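You operate a simulated robot arm through the tools that you are given. There is no shell and no other tool. Be economical: measure what you need, move in short steps, check, and stop when the job is done.

The job below is to be done with a simulated two-armed robot. You get a single attempt, and the scene is never put back.

Task
Fetch the cream dish and set it on top of the grey round batt. Put the numbered pot that says "1" from the top of the glazing bench on the left end of the clay table and the numbered pot marked "3" on top of the marked lump there. Take the lid off the wash tub and lay it down on the top of the glazing bench. Fetch the cone stand from the top of the glazing bench and set it on the top of the steel stand. Stack the 35 mm test pot from the top of the glazing bench on top of the 40 mm test pot. Open the tile drawer, take the teal jar and put it in the inside of the tile drawer, then shut the drawer. Do these in any order. Set down upright: numbered pot, cone stand, teal jar.
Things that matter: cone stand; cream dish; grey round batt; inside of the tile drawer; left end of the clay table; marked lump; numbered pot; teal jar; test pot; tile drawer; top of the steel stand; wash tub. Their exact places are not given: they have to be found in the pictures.

It is judged by the outcome, as a careful person would: the job done as asked, and still so three seconds after it is handed in. It fails if anything else is knocked over, pushed out of place, dropped, spilled or broken. A push-on lid holds only when it is set on centred and level and pressed home; a screw cap is set on level and turned clockwise until tight.

Robot
Two 6-joint arms with two-finger parallel grippers on one trunk, on a base that drives. Base frame: it is fixed to the floor where the robot stands at the start and does not move with it; the origin is under the middle of the robot, x ahead of it, y to its left, z up. Lengths are in cm, angles in rad, forces in N, time in s.
The left shoulder is at the start at [6, 18.7, 114.7], the right one opposite. Places, roughly: cone stand [75, -25, 75]; cream dish (10x10x3 cm) [50, 20, 40]; grey round batt [-125, 125, 25]; inside of the tile drawer [60, -30, 70]; left end of the clay table [40, -230, 80]; marked lump [100, -25, 100]; numbered pot [75, -50, 100]; teal jar [50, 25, 100]; test pot [50, -25, 75]; tile drawer [50, -30, 70]; top of the steel stand [-120, -20, 80]; wash tub [50, -25, 100]. Payload 1.57 kg a hand.
The TCP of each hand is the grasp point between the finger pads, 3 cm short of the fingertips. In the tool frame z runs along the fingers and y along their closing line. Largest opening 11 cm; finger width 2.4, thickness 1.2; the body of the gripper, 4.8 by 11.2 cm, starts 7.8 cm behind the TCP.
Orientation is told as [roll, pitch, yaw] about the base's x, y, z axes, in that order, counted from this pose: with the fingers straight down and closing along the base's y, the tool's x points along the base's -x, its y along +y and its z along -z.

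Tools
- The arms move only by the tool send_rows. It takes "left_plan", "right_plan" or both (then of equal length, played together; a hand with none holds still); each is a list of rows, each a list of 7 numbers: the turn, a rotation vector about the tool's x, y, z in rad, then the shift along the tool's x, y, z in cm, then the closure, from 0 (fully open) to 1 (shut). In form: [[ax, ay, az, tx, ty, tz, fingers], ...]. A call has 1 to 10 rows; each row is the pose to reach, as a shift and turn from the pose commanded when the call began, along the tool's axes at that moment. A row lasts 0.2 s, in which the tool goes at most 5 cm and 0.15 rad; a call with a longer step from one row to the next is refused whole, and so is a gripper value outside its range. Where a pose cannot be reached the arm comes as near as it can. A force on the tool above 40 N (or 10 N above the force at the start of the call, whichever is more), or a blocked arm, ends the call early, and 0.2 s more pass. The fingers move at their own pace (about 15.3 cm/s each) and stop on an object; they squeeze with about 31 N. The grip force told is the motor's: it shows also when the fingers shut on nothing. Time passes only in rows, and 0.2 s behind the last, so rows that repeat a pose let the fingers close. The reply holds the time, the measured pose of the TCP, the force on the tool along the base axes, the opening and the grip force, in the units named above and with some noise, with the torque about the TCP (base axes, N m) and any sound that the robot's microphone picked up.
- Cameras (640 x 400 px; columns grow to the right, rows downward): "scene" is now at [0.52, -0.64, 167.17]; the picture's right is [-0.11, -0.99, -0.00], its down [-0.87, 0.10, -0.48] and it looks along [0.47, -0.05, -0.88] (base axes); focal length 259 px, centre (320, 200). "left" rides on the left gripper at [7, -1.6, -14.1] in its tool frame; the picture's right is [0.23, 0.97, 0.00], its down [-0.85, 0.20, -0.48] and it looks along [-0.47, 0.11, 0.88] (tool axes); focal length 222 px, centre (320, 200). "right" rides on the right gripper at [7, 1.6, -14.1] in its tool frame; the picture's right is [-0.23, 0.97, 0.00], its down [-0.86, -0.20, -0.48] and it looks along [-0.47, -0.11, 0.88] (tool axes); focal length 222 px, centre (320, 200).
- snapshot(camera): a new picture of that camera. It takes no simulated time.
- move_column(by): slides the trunk up (or, below 0, down) by that many cm; the arms and the scene camera ride with it, the base frame stays. It gives what a move gives, with no picture.
- steer(legs): drives the robot by 1 to 6 legs, each [ahead, left, turn to the left] in cm, cm and rad, along the robot's own axes; the way and the turn of a leg run together, so that a leg with both is an arc; at most 150 cm and 3.142 rad a leg. The arms and the cameras ride along, it lands a little off, and it stops where it bumps. It gives what a move gives.
- turn_head(pan, tilt): turns the head with the scene camera to pan (to the left, within 1.501 rad either way) and tilt (down, from -0.506 to 1.204), counted from straight ahead of the robot. It gives what a move gives.
- measure_at(camera, pixels): for up to 12 pixels [column, row] of the newest picture of that camera ("zoom" is the newest enlarged one), the place [x, y, z] in the base frame of the surface seen there, good to about 0.2 cm. It takes no simulated time.
- enlarge(camera, box): a new picture of the part [left, top, right, bottom] of that camera's present view, enlarged. It takes no simulated time.
- finish_job(): hands the job in; it is judged then, once.

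Go step by step. Measure first, check grasps and placings, and put right what went wrong. The budget is 145 turns and 198 pictures, counting those below and the enlarged ones. Unless the task says otherwise, let go and move clear before handing in, and close with one line.

The tools are called after "Call:" as a command line: name --argument value ..., lists and objects as JSON in quotes. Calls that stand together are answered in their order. send_rows: Moves the arms, as the interface text tells. Its arguments: {"type":"object","properties":{"left_plan":{"type":"array"},"right_plan":{"type":"array"}},"required":[]} The other tools are called the same way: move_column (by) slides the trunk up or down; steer (legs) drives the base; turn_head (pan, tilt) turns the head that bears the scene camera; snapshot (camera) takes a picture; measure_at (camera, pixels) gives the place of the surface under pixels of a picture; enlarge (camera, box) takes an enlarged picture of a part of a camera's view; finish_job () hands the job in.

At the start:

```text
time: 0.0
left_ee_pos: [40.7, 0.91, 119.0]
left_tcp_rot: [-0.002, 0.0, -0.001]
left_ft_force: [-1.1, -0.2, 0.0]
left_moment: [0.02, 0.02, 0.01]
left_width: 11.01
left_grip_force: 0.0
right_ee_pos: [31.39, -34.9, 116.75]
right_tcp_rot: [0.0, 0.0, 0.0]
right_ft_force: [0.5, 0.1, -0.2]
right_moment: [0.01, -0.02, 0.02]
right_width: 10.99
right_grip_force: 0.0
trunk travel left (down, up): [-77.5, 21.5]
robot x, y, heading: [0.1, -0.11, -0.004]
head pan, tilt: [-0.113, 1.073]
```

scene: 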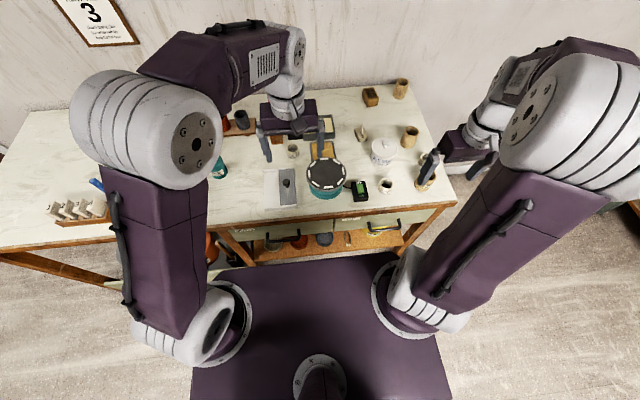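
right: 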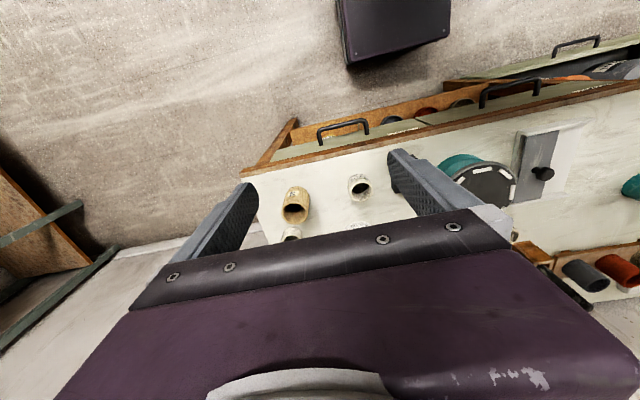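
left: 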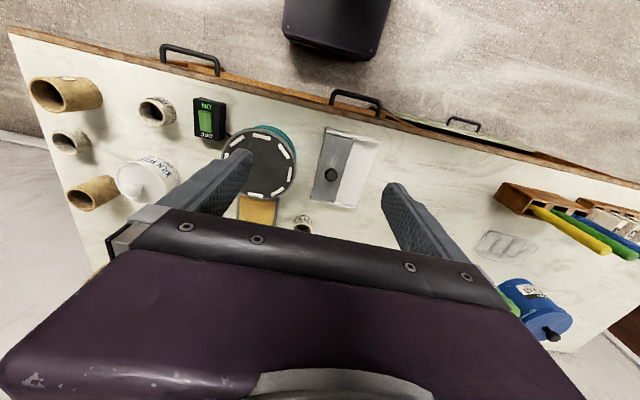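

The bench is ahead with many objects, around columns 50-450 and rows 80-250. I'll enlarge the views to identify them.

Call:
enlarge --camera "scene" --box '[200, 70, 460, 260]'

Call:
enlarge --camera "left" --box '[0, 20, 400, 260]'

Call:
enlarge --camera "scene" --box '[0, 60, 260, 260]'

```text
2.11 times, centred on (330, 165) of scene
```

zoom: 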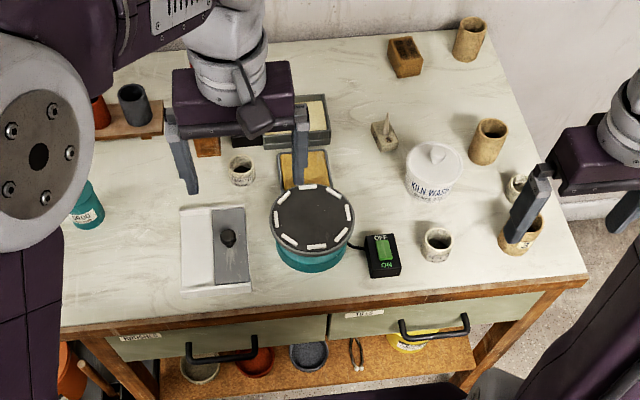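

```text
1.60 times, centred on (200, 140) of left
```

zoom: 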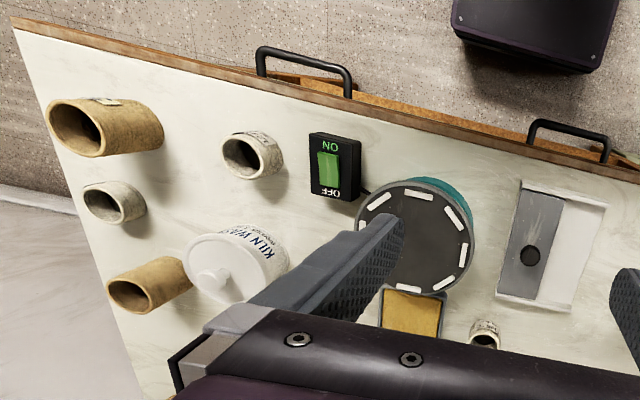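

```text
2.00 times, centred on (130, 160) of scene
```

zoom: 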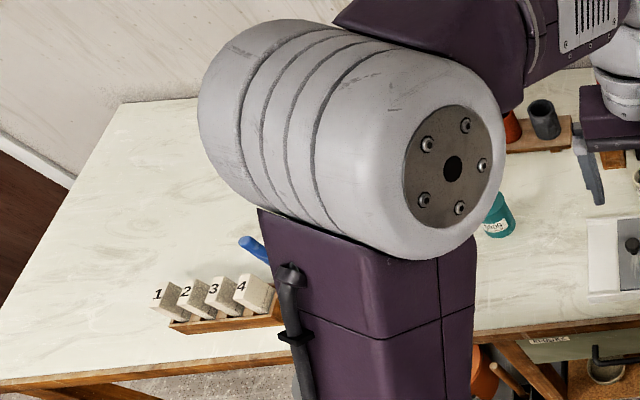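

The right drawer reads "TILES", the white tub "KILN WASH", and the test pots are small marked cups. I'll measure the items from the scene camera.

Call:
enlarge --camera "scene" --box '[260, 70, 460, 195]'

Call:
measure_at --camera "scene" --pixels '[[384, 140], [384, 160], [361, 135], [386, 182], [410, 131], [424, 177], [327, 175], [286, 185], [293, 150], [298, 148], [370, 92], [440, 205]]'

Call:
turn_head --pan -1.3 --tilt 0.6

Call:
snapshot --camera "scene"

Call:
turn_head --pan 1.3 --tilt 0.6

Call:
snapshot --camera "scene"

```text
3.20 times, centred on (360, 132) of scene
```

zoom: 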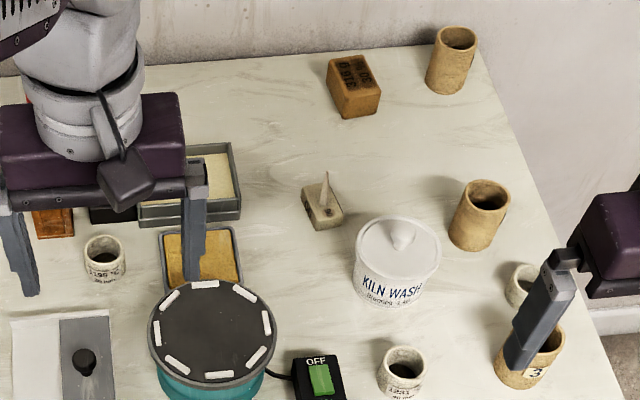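

```text
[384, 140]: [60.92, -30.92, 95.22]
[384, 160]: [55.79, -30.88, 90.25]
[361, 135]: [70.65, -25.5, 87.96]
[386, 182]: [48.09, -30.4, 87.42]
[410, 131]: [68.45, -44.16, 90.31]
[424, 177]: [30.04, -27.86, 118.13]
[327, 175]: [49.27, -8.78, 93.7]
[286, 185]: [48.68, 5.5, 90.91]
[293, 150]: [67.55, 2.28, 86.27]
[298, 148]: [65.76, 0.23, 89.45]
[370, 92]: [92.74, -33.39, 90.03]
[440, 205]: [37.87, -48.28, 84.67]
```

```text
time: 1.4
left_ee_pos: [40.63, 0.89, 118.8]
left_tcp_rot: [0.001, 0.0, -0.001]
left_ft_force: [-0.8, 0.3, 0.1]
left_moment: [0.0, -0.02, 0.01]
left_width: 11.0
left_grip_force: 0.1
right_ee_pos: [31.29, -34.91, 116.73]
right_tcp_rot: [0.0, 0.0, 0.0]
right_ft_force: [-0.6, 0.2, 0.4]
right_moment: [0.05, -0.03, 0.0]
right_width: 10.99
right_grip_force: 0.1
trunk travel left (down, up): [-77.5, 21.5]
robot x, y, heading: [-0.29, 0.15, 0.002]
head pan, tilt: [-1.3, 0.6]
```

```text
190 pictures are left
```

scene: 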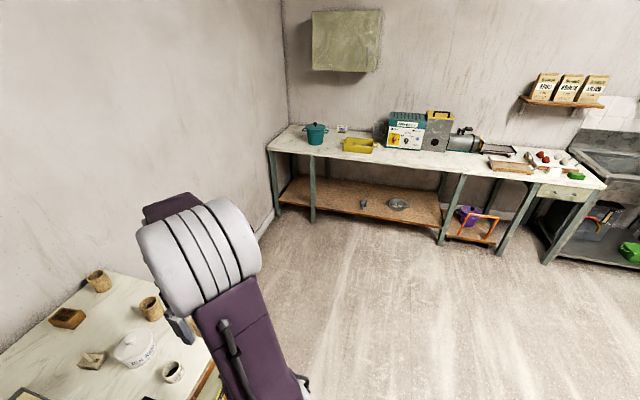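

```text
time: 3.7
left_ee_pos: [40.68, 0.95, 119.02]
left_tcp_rot: [0.001, 0.0, -0.001]
left_ft_force: [-0.1, 0.0, 0.3]
left_moment: [0.01, 0.0, 0.0]
left_width: 11.01
left_grip_force: 0.1
right_ee_pos: [31.34, -34.91, 116.81]
right_tcp_rot: [0.001, 0.0, 0.001]
right_ft_force: [0.4, 0.1, -0.3]
right_moment: [0.01, -0.04, 0.0]
right_width: 10.97
right_grip_force: 0.1
trunk travel left (down, up): [-77.5, 21.5]
robot x, y, heading: [-0.33, 0.21, -0.001]
head pan, tilt: [1.3, 0.6]
```

```text
189 pictures are left
```

scene: 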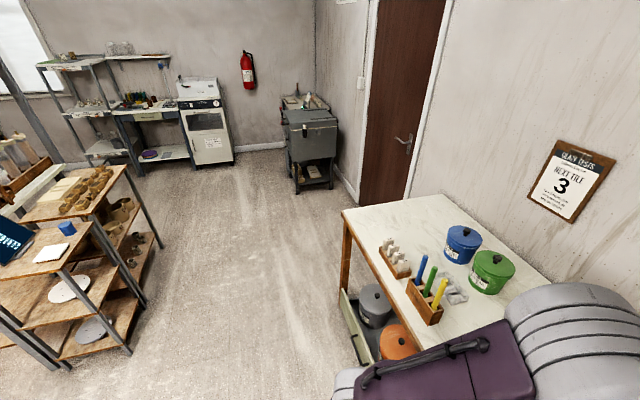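

The clay table runs along the right wall, and the rack with batts is behind on the left at column 80. I'll enlarge the clay table and the clipboard.

Call:
enlarge --camera "scene" --box '[0, 130, 180, 380]'

Call:
enlarge --camera "scene" --box '[500, 120, 640, 240]'

Call:
measure_at --camera "scene" --pixels '[[92, 330], [68, 288], [20, 300], [120, 200]]'

Call:
turn_head --pan -1.45 --tilt 0.5

Call:
enlarge --camera "scene" --box '[200, 80, 440, 230]'

Call:
enlarge --camera "scene" --box '[400, 80, 640, 230]'

```text
1.60 times, centred on (90, 255) of scene
```

zoom: 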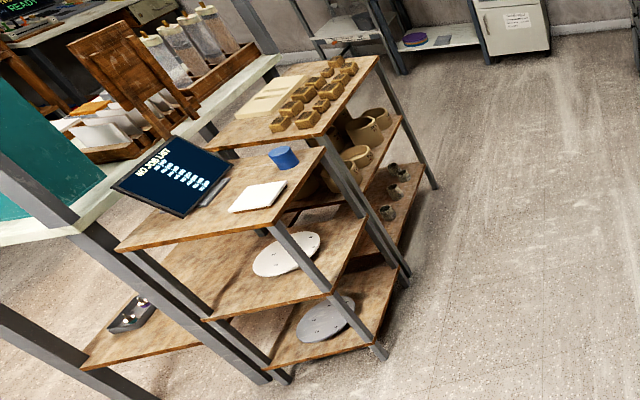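

```text
3.33 times, centred on (570, 180) of scene
```

zoom: 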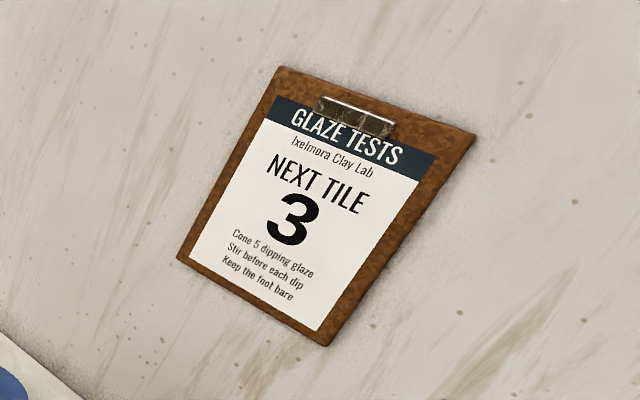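

```text
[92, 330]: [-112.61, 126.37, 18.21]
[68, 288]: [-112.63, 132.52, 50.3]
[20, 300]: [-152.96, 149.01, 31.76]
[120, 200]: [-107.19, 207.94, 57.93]
```

```text
time: 6.2
left_ee_pos: [40.61, 0.87, 119.07]
left_tcp_rot: [0.0, -0.001, 0.0]
left_ft_force: [-1.0, -0.6, 0.7]
left_moment: [-0.04, 0.01, 0.01]
left_width: 11.01
left_grip_force: 0.1
right_ee_pos: [31.37, -34.88, 116.71]
right_tcp_rot: [0.001, 0.0, -0.001]
right_ft_force: [-0.8, 0.5, -0.1]
right_moment: [-0.01, -0.01, 0.03]
right_width: 11.01
right_grip_force: 0.0
trunk travel left (down, up): [-77.5, 21.5]
robot x, y, heading: [-0.2, -0.33, 0.002]
head pan, tilt: [-1.45, 0.499]
```

```text
2.67 times, centred on (320, 155) of scene
```

zoom: 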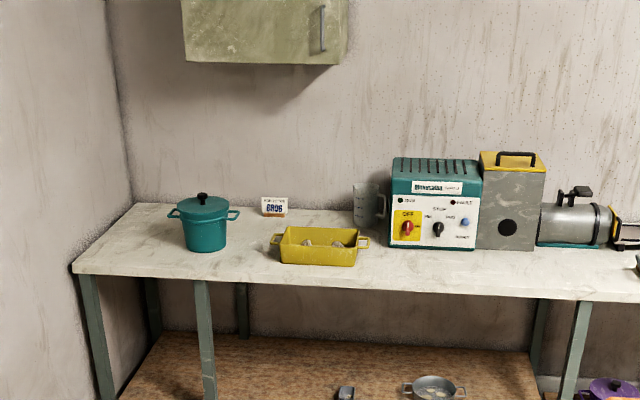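

```text
2.67 times, centred on (520, 155) of scene
```

zoom: 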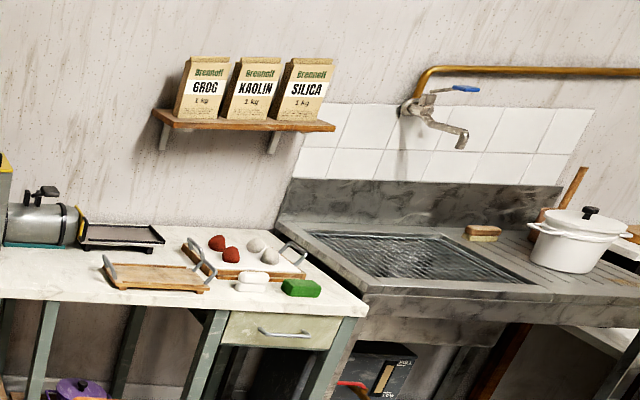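

The marked lump looks like the stamped block on the bench at [92.7, -33.4], and pot "3" stands near the front right. I'll pull the arms aside and look again at the bench.

Call:
send_rows --left_plan '[[0, 0, 0, 3, 3, -1, 0], [0, 0, 0, 6, 6, -2, 0], [0, 0, 0, 9, 9, -3, 0], [0, 0, 0, 12, 12, -4, 0], [0, 0, 0, 14, 15, -5, 0], [0, 0, 0, 14, 18, -5, 0], [0, 0, 0, 14, 21, -5, 0], [0, 0, 0, 14, 24, -5, 0]]' --right_plan '[[0, 0, 0, 1, -3, -1, 0], [0, 0, 0, 2, -6, -2, 0], [0, 0, 0, 3, -9, -3, 0], [0, 0, 0, 4, -12, -4, 0], [0, 0, 0, 5, -15, -5, 0], [0, 0, 0, 5, -15, -5, 0], [0, 0, 0, 5, -15, -5, 0], [0, 0, 0, 5, -15, -5, 0]]'

Call:
turn_head --pan -0.2 --tilt 0.95

Call:
snapshot --camera "scene"

```text
time: 8.0
left_ee_pos: [26.58, 24.83, 123.79]
left_tcp_rot: [0.0, -0.002, -0.002]
left_ft_force: [1.2, 0.5, -0.7]
left_moment: [-0.02, 0.03, 0.01]
left_width: 11.01
left_grip_force: 0.0
right_ee_pos: [26.12, -49.86, 122.0]
right_tcp_rot: [0.001, 0.0, -0.001]
right_ft_force: [-1.1, 0.1, -0.5]
right_moment: [0.0, 0.0, 0.01]
right_width: 11.0
right_grip_force: 0.1
trunk travel left (down, up): [-77.5, 21.5]
robot x, y, heading: [0.01, 0.07, 0.0]
head pan, tilt: [-1.45, 0.499]
```

```text
time: 9.4
left_ee_pos: [26.56, 24.69, 123.83]
left_tcp_rot: [0.0, 0.0, -0.001]
left_ft_force: [-0.2, 0.9, 0.5]
left_moment: [0.0, 0.01, 0.02]
left_width: 11.0
left_grip_force: 0.0
right_ee_pos: [26.23, -49.79, 121.87]
right_tcp_rot: [0.0, -0.001, 0.0]
right_ft_force: [-0.4, 0.3, -0.2]
right_moment: [0.01, 0.03, 0.0]
right_width: 11.02
right_grip_force: 0.0
trunk travel left (down, up): [-77.5, 21.5]
robot x, y, heading: [0.14, -0.07, -0.007]
head pan, tilt: [-0.201, 0.949]
```

```text
184 pictures are left
```

scene: 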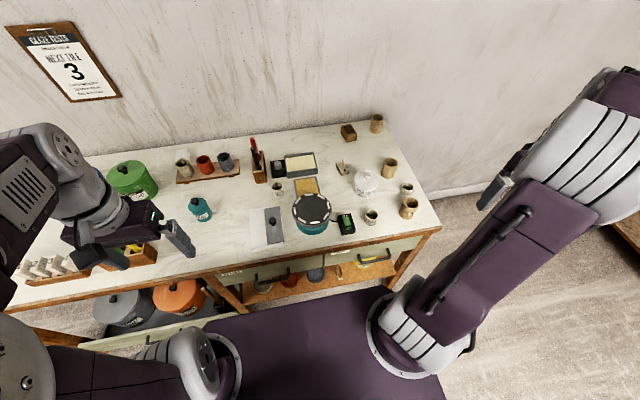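

The whole bench is clear now. I'll zoom in on the left, right and lower parts.

Call:
enlarge --camera "scene" --box '[320, 100, 450, 235]'

Call:
measure_at --camera "scene" --pixels '[[349, 130], [376, 120], [389, 164], [409, 206], [407, 188], [371, 215], [365, 172], [342, 168], [277, 187], [200, 205], [199, 218], [376, 257]]'

Call:
enlarge --camera "scene" --box '[160, 130, 340, 250]'

Call:
enlarge --camera "scene" --box '[200, 220, 440, 320]'

```text
2.96 times, centred on (385, 168) of scene
```

zoom: 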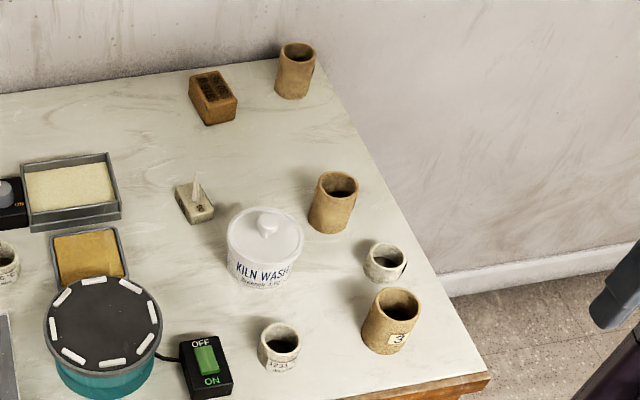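

```text
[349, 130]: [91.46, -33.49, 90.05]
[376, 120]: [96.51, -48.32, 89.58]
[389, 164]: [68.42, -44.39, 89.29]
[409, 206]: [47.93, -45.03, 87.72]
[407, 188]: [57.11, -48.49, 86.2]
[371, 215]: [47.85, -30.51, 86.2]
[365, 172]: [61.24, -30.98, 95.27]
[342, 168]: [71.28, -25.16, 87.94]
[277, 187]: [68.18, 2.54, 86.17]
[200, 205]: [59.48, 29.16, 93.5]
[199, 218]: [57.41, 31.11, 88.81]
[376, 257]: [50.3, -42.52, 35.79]
```

```text
3.33 times, centred on (250, 190) of scene
```

zoom: 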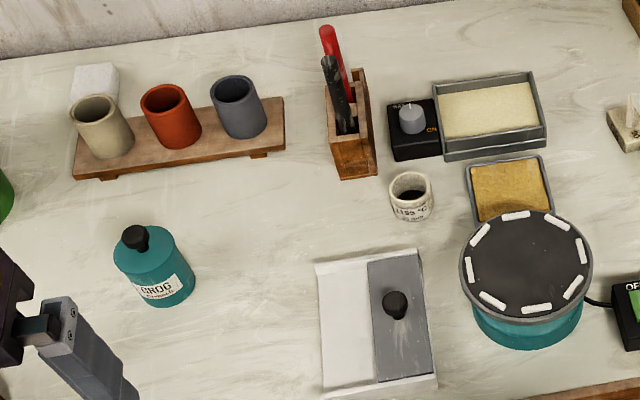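

```text
2.67 times, centred on (320, 270) of scene
```

zoom: 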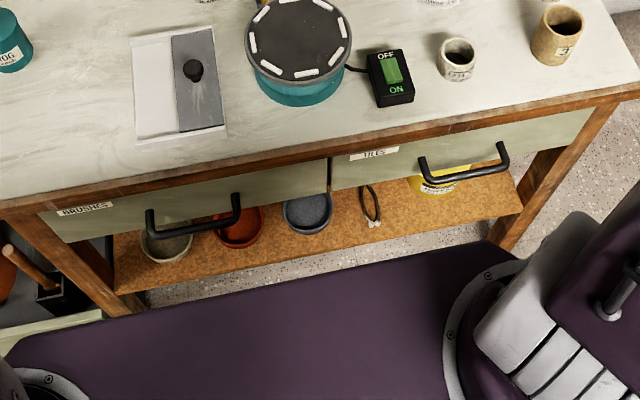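

The cream, red and blue dishes are on the under-shelf, with the cream one at zoom (165,243). I'll measure them along with the handles and the base front.

Call:
measure_at --camera "zoom" --pixels '[[165, 243], [168, 228], [142, 242], [192, 240], [165, 262], [465, 175], [430, 165], [500, 155], [370, 153], [300, 262], [240, 285], [600, 95]]'

Call:
enlarge --camera "scene" --box '[230, 240, 340, 310]'

Call:
snapshot --camera "right"

Call:
snapshot --camera "left"

```text
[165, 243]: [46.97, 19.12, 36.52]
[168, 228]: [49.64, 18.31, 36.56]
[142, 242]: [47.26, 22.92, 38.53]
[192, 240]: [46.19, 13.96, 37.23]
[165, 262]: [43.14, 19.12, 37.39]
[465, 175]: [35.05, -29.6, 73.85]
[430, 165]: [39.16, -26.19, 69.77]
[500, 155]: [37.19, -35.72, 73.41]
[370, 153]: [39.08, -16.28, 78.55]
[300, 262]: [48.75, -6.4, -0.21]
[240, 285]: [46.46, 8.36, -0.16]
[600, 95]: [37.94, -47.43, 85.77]
```

```text
5.71 times, centred on (285, 275) of scene
```

zoom: 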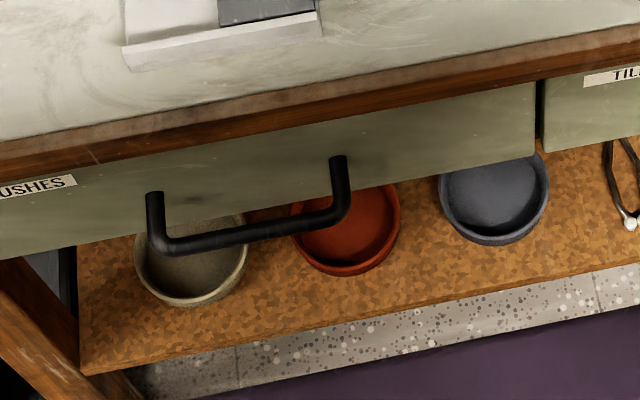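

```text
179 pictures are left
```

right: 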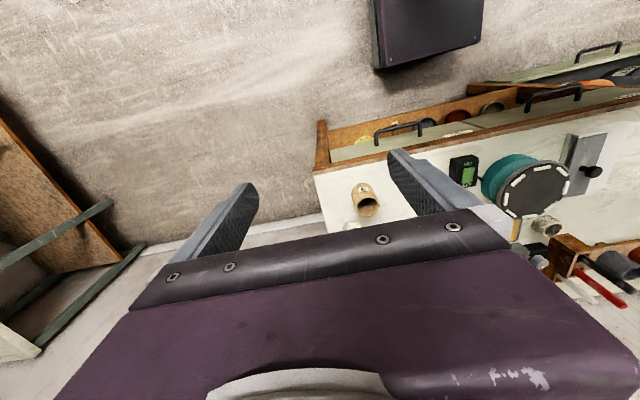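

```text
178 pictures are left
```

left: 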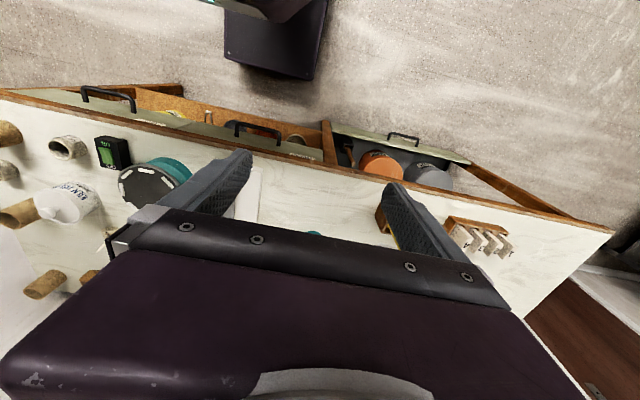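

Next I'll measure the base itself, to see how far it extends and whether it can go under the shelf.

Call:
measure_at --camera "scene" --pixels '[[300, 300], [220, 318], [375, 292], [438, 395], [300, 380], [395, 270], [420, 250], [222, 290], [320, 262], [345, 395], [300, 282], [310, 278]]'

Call:
turn_head --pan 0.3 --tilt 1.2

Call:
snapshot --camera "scene"

```text
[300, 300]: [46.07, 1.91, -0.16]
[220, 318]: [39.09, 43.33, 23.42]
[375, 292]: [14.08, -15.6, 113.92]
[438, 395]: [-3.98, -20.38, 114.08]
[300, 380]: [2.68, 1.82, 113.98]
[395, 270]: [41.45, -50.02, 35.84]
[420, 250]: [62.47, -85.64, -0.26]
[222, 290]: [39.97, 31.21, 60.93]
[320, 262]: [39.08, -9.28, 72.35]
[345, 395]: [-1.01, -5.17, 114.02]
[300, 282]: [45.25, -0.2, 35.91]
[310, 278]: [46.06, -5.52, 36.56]
```

```text
time: 10.3
left_ee_pos: [26.6, 24.71, 123.93]
left_tcp_rot: [-0.001, 0.001, -0.001]
left_ft_force: [-0.1, 0.7, 0.3]
left_moment: [0.0, 0.0, -0.01]
left_width: 11.03
left_grip_force: 0.0
right_ee_pos: [26.12, -49.85, 121.92]
right_tcp_rot: [0.0, 0.0, 0.002]
right_ft_force: [0.0, 0.2, -0.1]
right_moment: [0.0, -0.02, -0.01]
right_width: 10.98
right_grip_force: 0.2
trunk travel left (down, up): [-77.5, 21.5]
robot x, y, heading: [0.09, 0.03, 0.001]
head pan, tilt: [0.3, 1.201]
```

```text
177 pictures are left
```

scene: 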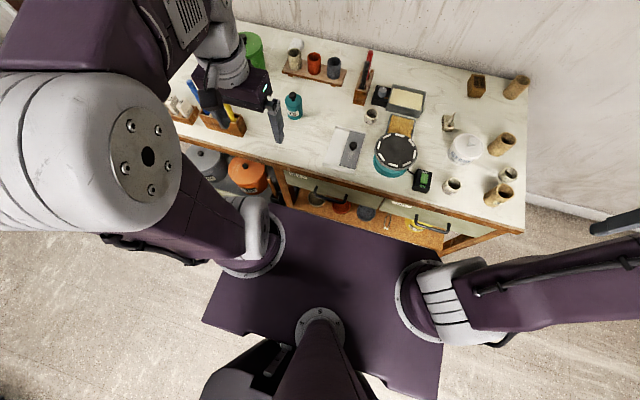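

The plate at z=114 is the shoulder deck, so the arms hang above bench height. I'll test the right hand's forward reach above the bench.

Call:
send_rows --right_plan '[[0, 0, 0, -4, 0, 1, 0], [0, 0, 0, -8, 0, 2, 0], [0, 0, 0, -12, 0, 3, 0], [0, 0, 0, -16, 0, 4, 0], [0, 0, 0, -20, 0, 5, 0], [0, 0, 0, -24, 0, 6, 0], [0, 0, 0, -28, 0, 7, 0], [0, 0, 0, -32, 0, 8, 0], [0, 0, 0, -36, 0, 9, 0], [0, 0, 0, -40, 0, 10, 0]]'

Call:
snapshot --camera "right"

```text
time: 12.5
left_ee_pos: [26.61, 24.9, 123.83]
left_tcp_rot: [-0.003, -0.001, 0.001]
left_ft_force: [0.1, 1.2, -1.1]
left_moment: [0.04, 0.04, 0.02]
left_width: 11.02
left_grip_force: 0.1
right_ee_pos: [52.86, -43.91, 110.15]
right_tcp_rot: [0.0, 0.0, 0.0]
right_ft_force: [-0.6, 0.3, 0.2]
right_moment: [0.0, 0.01, -0.01]
right_width: 11.01
right_grip_force: 0.0
right hand out of reach, approached as far as the arm can: row 6, 7, 8, 9, 10
trunk travel left (down, up): [-77.5, 21.5]
robot x, y, heading: [-0.06, 0.13, -0.001]
head pan, tilt: [0.3, 1.201]
```

```text
176 pictures are left
```

right: 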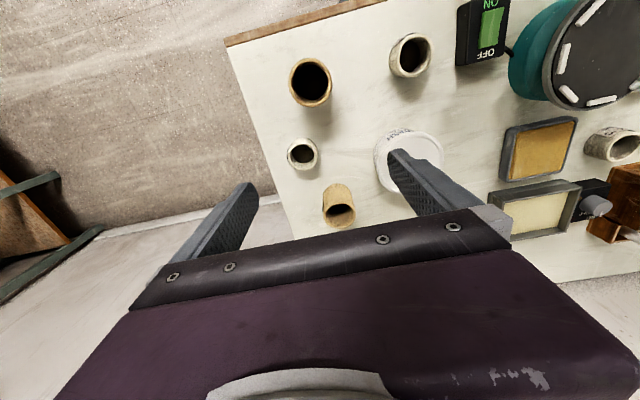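

The right hand reaches about 53 cm from the shoulder, so the robot has to come closer. The purple box at the top of the left picture (275,40) may be the base, so I'll measure its front.

Call:
measure_at --camera "left" --pixels '[[275, 60], [240, 25], [300, 76], [312, 50], [255, 66], [275, 15], [320, 20]]'

Call:
enlarge --camera "right" --box '[220, 0, 480, 230]'

```text
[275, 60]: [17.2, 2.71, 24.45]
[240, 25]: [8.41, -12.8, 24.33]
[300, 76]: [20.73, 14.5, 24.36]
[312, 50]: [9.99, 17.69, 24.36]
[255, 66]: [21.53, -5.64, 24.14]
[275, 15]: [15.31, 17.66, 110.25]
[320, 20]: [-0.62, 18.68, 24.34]
```

```text
1.74 times, centred on (350, 115) of right
```

zoom: 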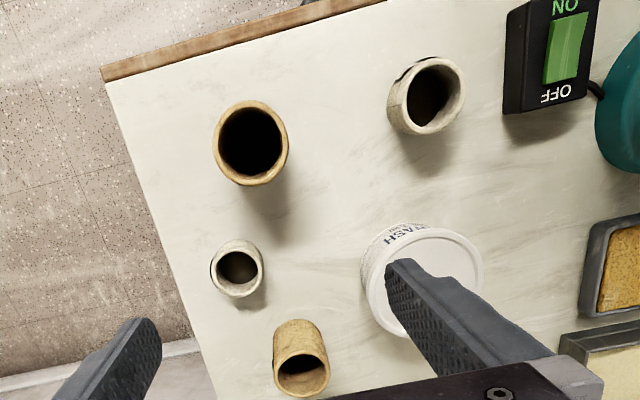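

The base top is z=24 with its front at x=22, and the shelf is at z=36, so the base should fit under it. I'll drive ahead 14 cm.

Call:
steer --legs '[[14, 0, 0]]'

Call:
snapshot --camera "right"

Call:
snapshot --camera "scene"

```text
time: 13.8
left_ee_pos: [40.4, 24.72, 123.82]
left_tcp_rot: [0.0, -0.006, 0.0]
left_ft_force: [0.2, 1.2, -0.6]
left_moment: [0.04, 0.0, 0.01]
left_width: 11.01
left_grip_force: 0.0
right_ee_pos: [66.67, -44.09, 110.38]
right_tcp_rot: [0.002, -0.001, -0.002]
right_ft_force: [0.0, 0.0, 0.4]
right_moment: [0.0, -0.02, 0.01]
right_width: 10.98
right_grip_force: 0.1
trunk travel left (down, up): [-77.5, 21.5]
robot x, y, heading: [13.9, 0.06, 0.001]
head pan, tilt: [0.3, 1.201]
```

```text
174 pictures are left
```

right: 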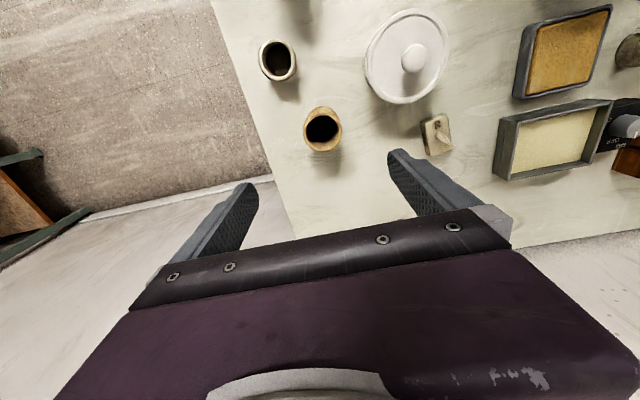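

```text
173 pictures are left
```

scene: 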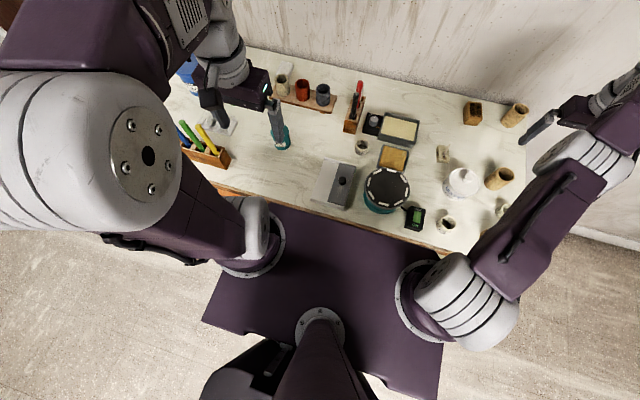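

No bump. I'll read the test pot labels with tight zooms.

Call:
enlarge --camera "scene" --box '[430, 205, 470, 235]'

Call:
enlarge --camera "scene" --box '[345, 130, 385, 160]'

Call:
enlarge --camera "scene" --box '[440, 140, 520, 220]'

Call:
enlarge --camera "scene" --box '[455, 90, 535, 150]'

```text
13.33 times, centred on (450, 220) of scene
```

zoom: 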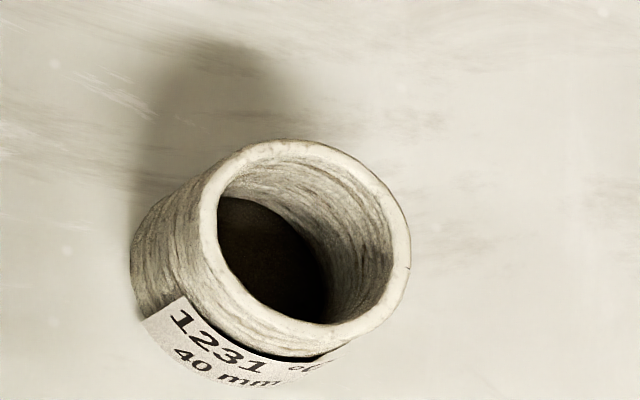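

```text
13.33 times, centred on (365, 145) of scene
```

zoom: 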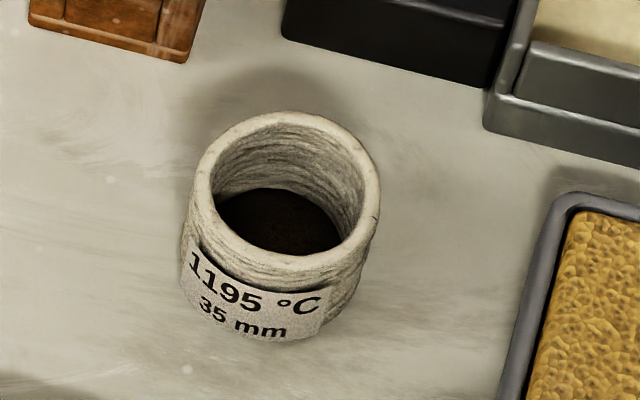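

```text
5.00 times, centred on (480, 180) of scene
```

zoom: 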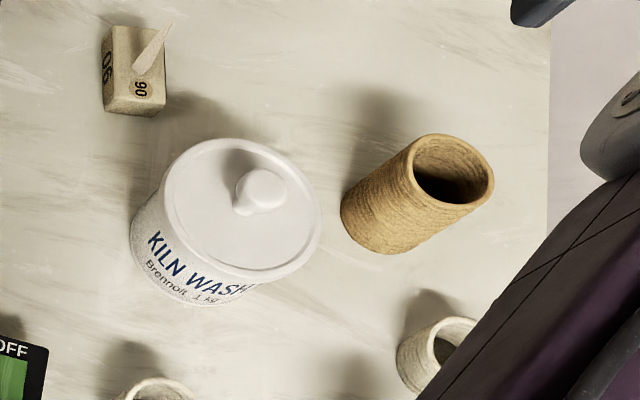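

```text
6.67 times, centred on (495, 120) of scene
```

zoom: 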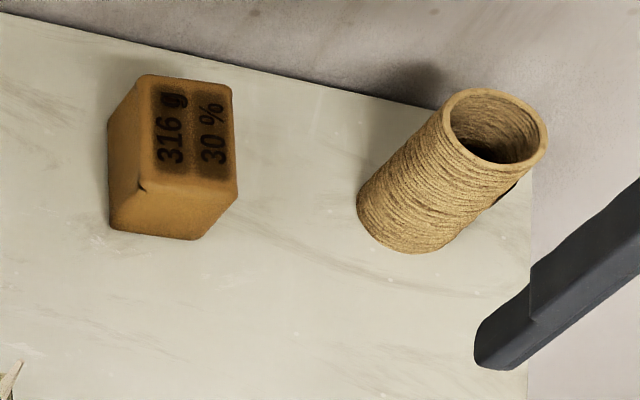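

The 35 mm pot is C near [68, 2.5], the 40 mm pot is A near [48, -30.5], and the lump marked "316 g 30%" is the marked lump. I'll measure the rims of C and A and the bench level.

Call:
measure_at --camera "scene" --pixels '[[360, 144], [373, 145], [366.5, 149.3], [366, 139.2], [352, 152], [446, 228], [446.5, 224], [459.5, 224], [450, 216.5], [475, 225], [352, 230], [366, 145]]'

Call:
turn_head --pan 0 --tilt 1.15

Call:
snapshot --camera "scene"

```text
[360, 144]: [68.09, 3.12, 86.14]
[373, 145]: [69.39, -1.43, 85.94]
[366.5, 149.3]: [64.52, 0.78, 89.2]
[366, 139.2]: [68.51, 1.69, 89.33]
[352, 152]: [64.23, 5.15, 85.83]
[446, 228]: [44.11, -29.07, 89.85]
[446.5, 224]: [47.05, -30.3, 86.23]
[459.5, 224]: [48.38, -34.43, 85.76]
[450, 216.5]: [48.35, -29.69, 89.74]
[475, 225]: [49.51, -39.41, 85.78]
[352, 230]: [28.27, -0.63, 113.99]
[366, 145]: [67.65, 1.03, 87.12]
```

```text
time: 14.6
left_ee_pos: [40.83, 24.82, 123.75]
left_tcp_rot: [0.0, -0.001, -0.002]
left_ft_force: [0.3, 0.0, -0.1]
left_moment: [0.01, 0.03, 0.01]
left_width: 11.0
left_grip_force: 0.1
right_ee_pos: [66.87, -44.14, 110.31]
right_tcp_rot: [0.0, 0.001, -0.003]
right_ft_force: [0.5, -0.7, -0.2]
right_moment: [-0.02, 0.02, 0.02]
right_width: 11.02
right_grip_force: 0.0
trunk travel left (down, up): [-77.5, 21.5]
robot x, y, heading: [14.26, 0.06, 0.0]
head pan, tilt: [0.0, 1.15]
```

```text
168 pictures are left
```

scene: 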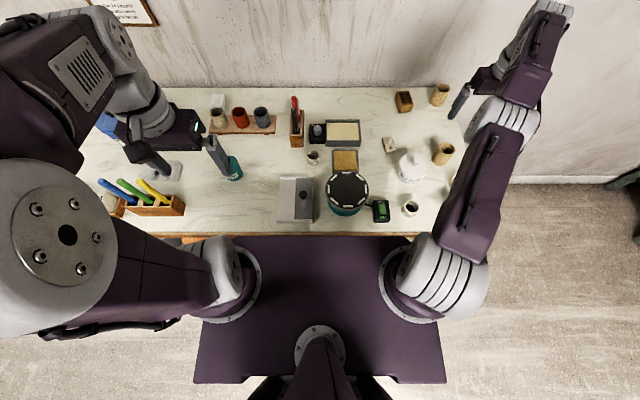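

Bench top is z=85.8, C's centre is near (66.6, 1.2) and A's near (46.4, -30). I'll check the sponge tray edge and the pens, then move the right hand over C.

Call:
measure_at --camera "scene" --pixels '[[294, 98], [294, 104], [334, 155], [334, 165], [312, 128], [309, 154], [317, 154], [313, 151], [313, 158], [404, 207], [415, 207], [409.5, 204]]'

Call:
send_rows --right_plan '[[0, 0, 0, 0.5, 4.5, 0, 0.2], [0, 0, 0, 0.5, 9, 0, 0.4], [0, 0, 0, 0.5, 13.5, 0, 0.4], [0, 0, 0, 0.5, 18, 0, 0.4], [0, 0, 0, 0.5, 22.5, 0, 0.4], [0, 0, 0, 0.5, 27, 0, 0.4], [0, 0, 0, 0.5, 31.5, 0, 0.4], [0, 0, 0, 0.5, 36, 0, 0.4], [0, 0, 0, 0.5, 40.5, 0, 0.4], [0, 0, 0, 0.5, 45, 0, 0.4]]'

Call:
snapshot --camera "right"

```text
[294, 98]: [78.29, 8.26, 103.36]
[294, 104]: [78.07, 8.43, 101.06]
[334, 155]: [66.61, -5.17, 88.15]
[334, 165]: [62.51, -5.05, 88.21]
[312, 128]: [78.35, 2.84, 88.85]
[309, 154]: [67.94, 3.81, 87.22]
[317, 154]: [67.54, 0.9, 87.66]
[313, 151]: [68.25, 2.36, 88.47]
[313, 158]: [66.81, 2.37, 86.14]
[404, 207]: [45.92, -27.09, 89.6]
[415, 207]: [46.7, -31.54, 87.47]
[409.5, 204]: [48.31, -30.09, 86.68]
```

```text
time: 16.8
left_ee_pos: [40.54, 25.06, 123.94]
left_tcp_rot: [-0.004, -0.002, 0.0]
left_ft_force: [0.7, 0.3, 0.3]
left_moment: [-0.03, -0.03, 0.03]
left_width: 10.97
left_grip_force: 0.0
right_ee_pos: [64.21, 0.3, 121.79]
right_tcp_rot: [-0.024, 0.049, -0.002]
right_ft_force: [-0.3, 0.1, -0.7]
right_moment: [-0.02, -0.05, 0.03]
right_width: 6.61
right_grip_force: 0.0
right hand out of reach, approached as far as the arm can: row 1, 2, 3, 4, 5, 6, 7, 8, 9, 10
trunk travel left (down, up): [-77.5, 21.5]
robot x, y, heading: [13.87, 0.27, 0.002]
head pan, tilt: [0.0, 1.15]
```

```text
167 pictures are left
```

right: 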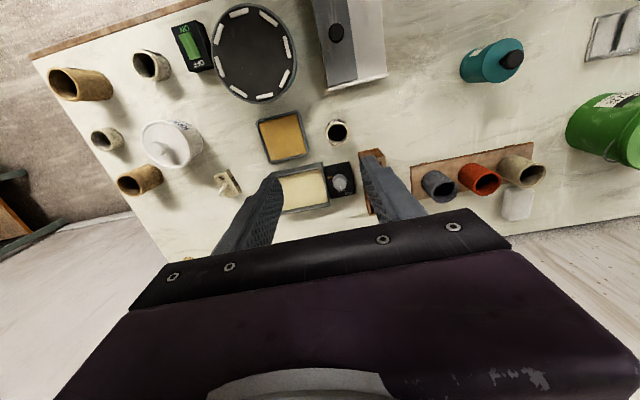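

The right hand ended high at z=122 near (64, 0.3), having been limited by reach. C's centre is (67, 2.3), so I'll lower the hand step by step over it.

Call:
send_rows --right_plan '[[0, 0, 0, 0, 0, 3, 0.4], [0, 0, 0, 0, 0.5, 6, 0.4], [0, 0, 0, 0, 1, 9, 0.4], [0, 0, 0, 0, 1.5, 12, 0.4], [0, 0, 0, -1, 2, 15, 0.4], [0, 0, 0, -2, 2, 17, 0.4], [0, 0, 0, -2, 2, 17, 0.4]]'

Call:
snapshot --camera "right"

```text
time: 18.4
left_ee_pos: [40.68, 24.71, 123.82]
left_tcp_rot: [0.0, -0.003, -0.001]
left_ft_force: [0.2, -0.2, 0.2]
left_moment: [0.0, 0.01, 0.02]
left_width: 11.01
left_grip_force: 0.0
right_ee_pos: [64.32, -0.08, 121.74]
right_tcp_rot: [-0.02, 0.05, -0.004]
right_ft_force: [0.3, 0.6, 0.1]
right_moment: [-0.02, 0.02, -0.02]
right_width: 6.62
right_grip_force: 0.0
right hand out of reach, approached as far as the arm can: row 1, 2, 3, 4, 5, 6, 7
trunk travel left (down, up): [-77.5, 21.5]
robot x, y, heading: [14.0, -0.08, -0.002]
head pan, tilt: [0.0, 1.15]
```

```text
166 pictures are left
```

right: 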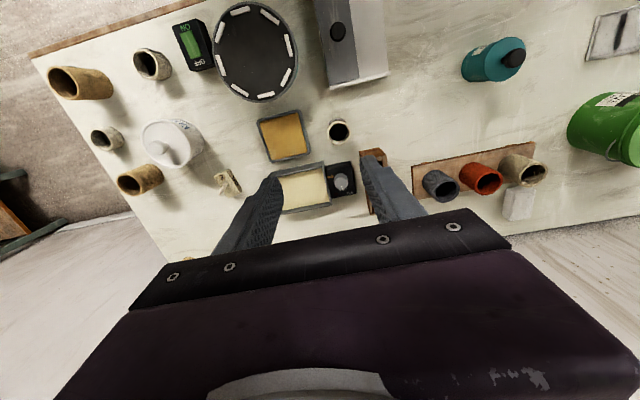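

The arm didn't move, because the commanded pose is beyond its reach. I'll command it back toward the robot to see where it goes.

Call:
send_rows --right_plan '[[0, 0, 0, 4, -2, 0, 0.4], [0, 0, 0, 8, -4, 0, 0.4], [0, 0, 0, 12, -6, 0, 0.4], [0, 0, 0, 16, -8, 0, 0.4], [0, 0, 0, 16, -8, 0, 0.4]]'

```text
time: 19.6
left_ee_pos: [40.66, 24.71, 123.74]
left_tcp_rot: [0.001, 0.001, -0.002]
left_ft_force: [-1.1, -0.4, 0.6]
left_moment: [0.01, -0.02, -0.02]
left_width: 11.01
left_grip_force: 0.1
right_ee_pos: [64.68, -0.76, 121.96]
right_tcp_rot: [-0.021, 0.051, -0.003]
right_ft_force: [-0.3, 0.3, 0.0]
right_moment: [-0.01, -0.03, 0.02]
right_width: 6.59
right_grip_force: 0.1
right hand out of reach, approached as far as the arm can: row 1, 2, 3, 4, 5
trunk travel left (down, up): [-77.5, 21.5]
robot x, y, heading: [14.5, 0.08, 0.002]
head pan, tilt: [0.0, 1.15]
```

It's still reported out of reach. I'll pull back further and up to get the arm out of this corner.

Call:
send_rows --right_plan '[[0, 0, 0, 4, -3, -4, 0.4], [0, 0, 0, 8, -6, -8, 0.4], [0, 0, 0, 12, -9, -12, 0.4], [0, 0, 0, 16, -12, -16, 0.4], [0, 0, 0, 19, -12, -20, 0.4], [0, 0, 0, 19, -12, -20, 0.4]]'

Call:
snapshot --camera "scene"

```text
refused: row 1 steps farther than a row can; nothing moved
```

```text
165 pictures are left
```

scene: 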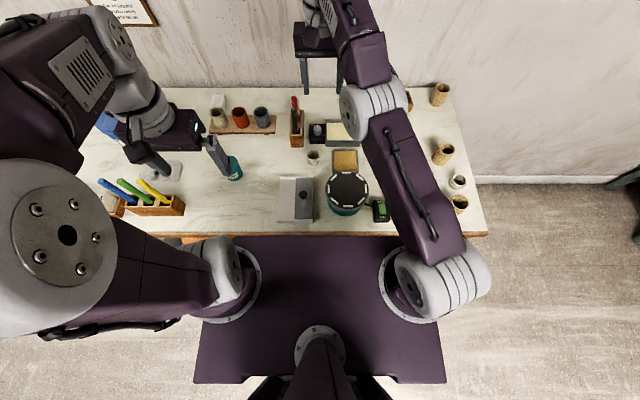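

The arm is stretched fully straight. I'll pull it back in smaller steps.

Call:
send_rows --right_plan '[[0, 0, 0, 4, -2, 0, 0.4], [0, 0, 0, 8, -4, 0, 0.4], [0, 0, 0, 12, -6, 0, 0.4], [0, 0, 0, 16, -6, 0, 0.4], [0, 0, 0, 20, -6, 0, 0.4], [0, 0, 0, 20, -6, 0, 0.4]]'

```text
time: 21.0
left_ee_pos: [40.83, 24.64, 123.8]
left_tcp_rot: [0.0, 0.0, -0.003]
left_ft_force: [0.6, -1.8, -0.6]
left_moment: [-0.01, 0.05, 0.02]
left_width: 11.0
left_grip_force: 0.0
right_ee_pos: [63.57, 1.66, 121.85]
right_tcp_rot: [-0.02, 0.051, -0.003]
right_ft_force: [-0.1, -0.2, 0.7]
right_moment: [0.0, -0.03, 0.02]
right_width: 6.61
right_grip_force: 0.0
right hand out of reach, approached as far as the arm can: row 1, 2, 3, 4, 5, 6
trunk travel left (down, up): [-77.5, 21.5]
robot x, y, heading: [14.27, -0.22, -0.001]
head pan, tilt: [0.0, 1.15]
```

It's still stuck straight, a singular pose. I'll try a sideways swing with a small tilt to break it.

Call:
send_rows --right_plan '[[0, 0, 0, 0, -4, 0, 0.4], [0, 0, 0, 0, -8, 0, 0.4], [0, 0, 0, 0, -12, 0, 0.4], [0, 0, 0, 0, -16, 0, 0.4], [0, 0, 0, 2, -20, 0, 0.4], [0, 0, 0, 4, -24, 0, 0.4], [0, 0, 0, 6, -28, 0, 0.4], [0, 0, 0, 8, -32, 0, 0.4]]'

```text
time: 22.8
left_ee_pos: [40.69, 24.53, 124.0]
left_tcp_rot: [0.002, -0.002, -0.002]
left_ft_force: [-0.4, -0.1, -0.2]
left_moment: [0.02, -0.02, -0.01]
left_width: 11.02
left_grip_force: 0.0
right_ee_pos: [66.08, -33.37, 122.77]
right_tcp_rot: [-0.019, 0.049, -0.001]
right_ft_force: [0.2, -0.7, -0.3]
right_moment: [0.01, 0.0, 0.02]
right_width: 6.61
right_grip_force: 0.0
right hand out of reach, approached as far as the arm can: row 1, 2, 3, 4, 5, 6, 7, 8
trunk travel left (down, up): [-77.5, 21.5]
robot x, y, heading: [13.77, -0.32, 0.0]
head pan, tilt: [0.0, 1.15]
```

The hand follows sideways but not inward. I'll try going up with a tilt.

Call:
send_rows --right_plan '[[0, 0, 0, 2, 0, -3, 0.4], [0, 0, 0, 4, 0, -6, 0.4], [0, 0, 0, 6, 0, -9, 0.4], [0, 0, 0, 8, 0, -12, 0.4], [0, 0, 0, 10, 0, -15, 0.4], [0, 0, 0, 14, 0, -15, 0.4], [0, 0, 0, 18, 0, -15, 0.4], [0, 0, 0, 22, 0, -15, 0.4]]'

```text
time: 24.6
left_ee_pos: [40.49, 24.76, 123.92]
left_tcp_rot: [0.0, -0.003, -0.001]
left_ft_force: [0.2, -0.1, -0.2]
left_moment: [-0.02, -0.02, 0.01]
left_width: 11.03
left_grip_force: 0.1
right_ee_pos: [44.22, -32.58, 139.08]
right_tcp_rot: [-0.021, 0.047, -0.005]
right_ft_force: [-0.5, 0.2, -0.1]
right_moment: [0.0, -0.03, 0.02]
right_width: 6.61
right_grip_force: 0.1
right hand out of reach, approached as far as the arm can: row 4, 5, 6
trunk travel left (down, up): [-77.5, 21.5]
robot x, y, heading: [14.12, 0.06, -0.004]
head pan, tilt: [0.0, 1.15]
```

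That freed it, at [44, -33, 139]. I'll drive ahead 5 cm for margin, then come to C low with the elbow bent.

Call:
steer --legs '[[5, 0, 0]]'

Call:
send_rows --right_plan '[[0.021, -0.047, 0, 0, 3.5, 3.5, 0.4], [0.021, -0.047, 0, 0, 7, 7, 0.4], [0.021, -0.047, 0, 0, 10.5, 10.5, 0.4], [0.021, -0.047, 0, 0, 14, 14, 0.4], [0.021, -0.047, 0, 0, 17.5, 17.5, 0.4], [0.021, -0.047, 0, 0, 21, 21, 0.4], [0.021, -0.047, 0, 0, 24.5, 24.5, 0.4], [0.021, -0.047, 0, 0, 28, 28, 0.4], [0.021, -0.047, 0, 0, 31.5, 31, 0.4], [0.021, -0.047, 0, 0, 34.5, 34, 0.4]]'

Call:
snapshot --camera "right"

```text
time: 25.6
left_ee_pos: [45.0, 24.63, 124.04]
left_tcp_rot: [0.0, -0.006, -0.003]
left_ft_force: [-1.0, 0.5, -0.1]
left_moment: [0.03, -0.1, 0.01]
left_width: 10.99
left_grip_force: 0.0
right_ee_pos: [48.7, -32.77, 139.18]
right_tcp_rot: [-0.022, 0.044, -0.002]
right_ft_force: [0.2, 0.5, 0.1]
right_moment: [0.01, -0.08, -0.02]
right_width: 6.6
right_grip_force: 0.1
trunk travel left (down, up): [-77.5, 21.5]
robot x, y, heading: [19.04, -0.12, 0.001]
head pan, tilt: [0.0, 1.15]
```

```text
time: 27.8
left_ee_pos: [45.64, 24.85, 123.88]
left_tcp_rot: [-0.002, 0.0, -0.003]
left_ft_force: [0.3, 1.6, 0.7]
left_moment: [-0.04, -0.02, -0.01]
left_width: 11.0
left_grip_force: 0.0
right_ee_pos: [47.79, 1.09, 104.49]
right_tcp_rot: [-0.045, -0.001, -0.003]
right_ft_force: [-0.3, 0.9, 0.0]
right_moment: [-0.01, -0.03, 0.07]
right_width: 6.61
right_grip_force: 0.1
trunk travel left (down, up): [-77.5, 21.5]
robot x, y, heading: [19.44, -0.23, 0.001]
head pan, tilt: [0.0, 1.15]
```

```text
164 pictures are left
```

right: 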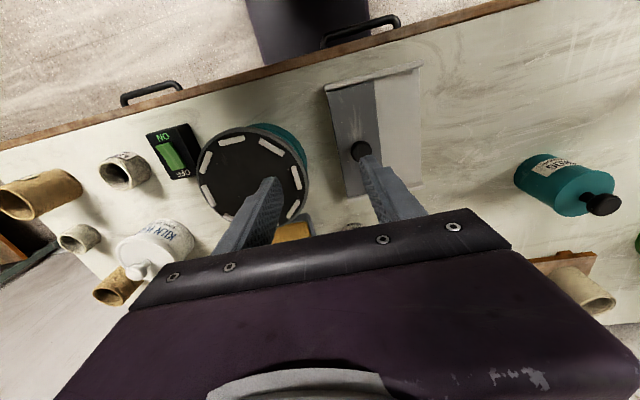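

The orientation error is roll -0.045. I'll correct it, move ahead to x≈62, and look at C from close up.

Call:
send_rows --right_plan '[[-0.045, 0, 0, -3, 0, 0, 0.4], [-0.045, 0, 0, -6, 0, 0, 0.4], [-0.045, 0, 0, -9, 0, 0, 0.4], [-0.045, 0, 0, -12, 0, 0, 0.4], [-0.045, 0, 0, -14, 0, 0, 0.4], [-0.045, 0, 0, -14, 0, 0, 0.4]]'

Call:
snapshot --camera "right"

Call:
turn_head --pan 0.3 --tilt 0.95

Call:
enlarge --camera "scene" --box '[310, 120, 470, 240]'

```text
time: 29.2
left_ee_pos: [45.54, 24.74, 123.86]
left_tcp_rot: [-0.001, -0.001, -0.005]
left_ft_force: [-0.3, -0.6, 0.2]
left_moment: [0.03, 0.0, -0.01]
left_width: 11.0
left_grip_force: 0.1
right_ee_pos: [62.04, 0.87, 104.27]
right_tcp_rot: [0.003, 0.002, 0.0]
right_ft_force: [0.6, -0.3, 0.6]
right_moment: [-0.02, -0.02, 0.01]
right_width: 6.62
right_grip_force: 0.0
trunk travel left (down, up): [-77.5, 21.5]
robot x, y, heading: [19.03, -0.03, -0.006]
head pan, tilt: [0.0, 1.15]
```

```text
163 pictures are left
```

right: 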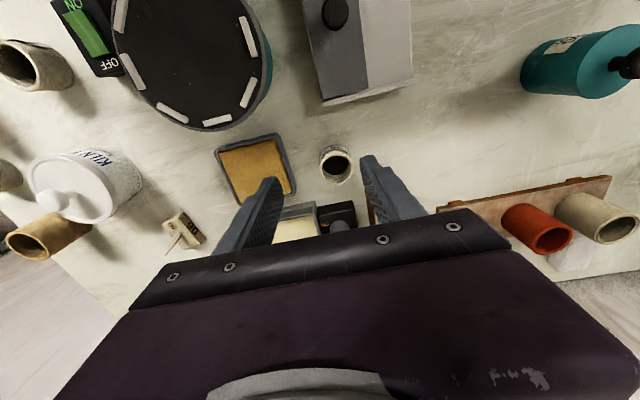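

```text
time: 30.0
left_ee_pos: [45.73, 24.66, 123.96]
left_tcp_rot: [0.0, -0.001, -0.003]
left_ft_force: [0.5, 0.1, 0.9]
left_moment: [0.0, 0.0, -0.02]
left_width: 10.99
left_grip_force: 0.1
right_ee_pos: [62.04, 1.0, 104.23]
right_tcp_rot: [0.003, 0.003, -0.003]
right_ft_force: [-0.5, 0.4, -0.2]
right_moment: [0.0, 0.0, -0.01]
right_width: 6.61
right_grip_force: 0.1
trunk travel left (down, up): [-77.5, 21.5]
robot x, y, heading: [19.16, 0.07, -0.004]
head pan, tilt: [0.3, 0.949]
```

```text
3.33 times, centred on (390, 180) of scene
```

zoom: 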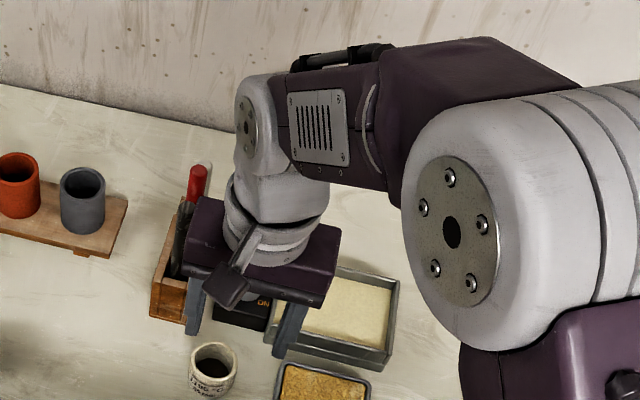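

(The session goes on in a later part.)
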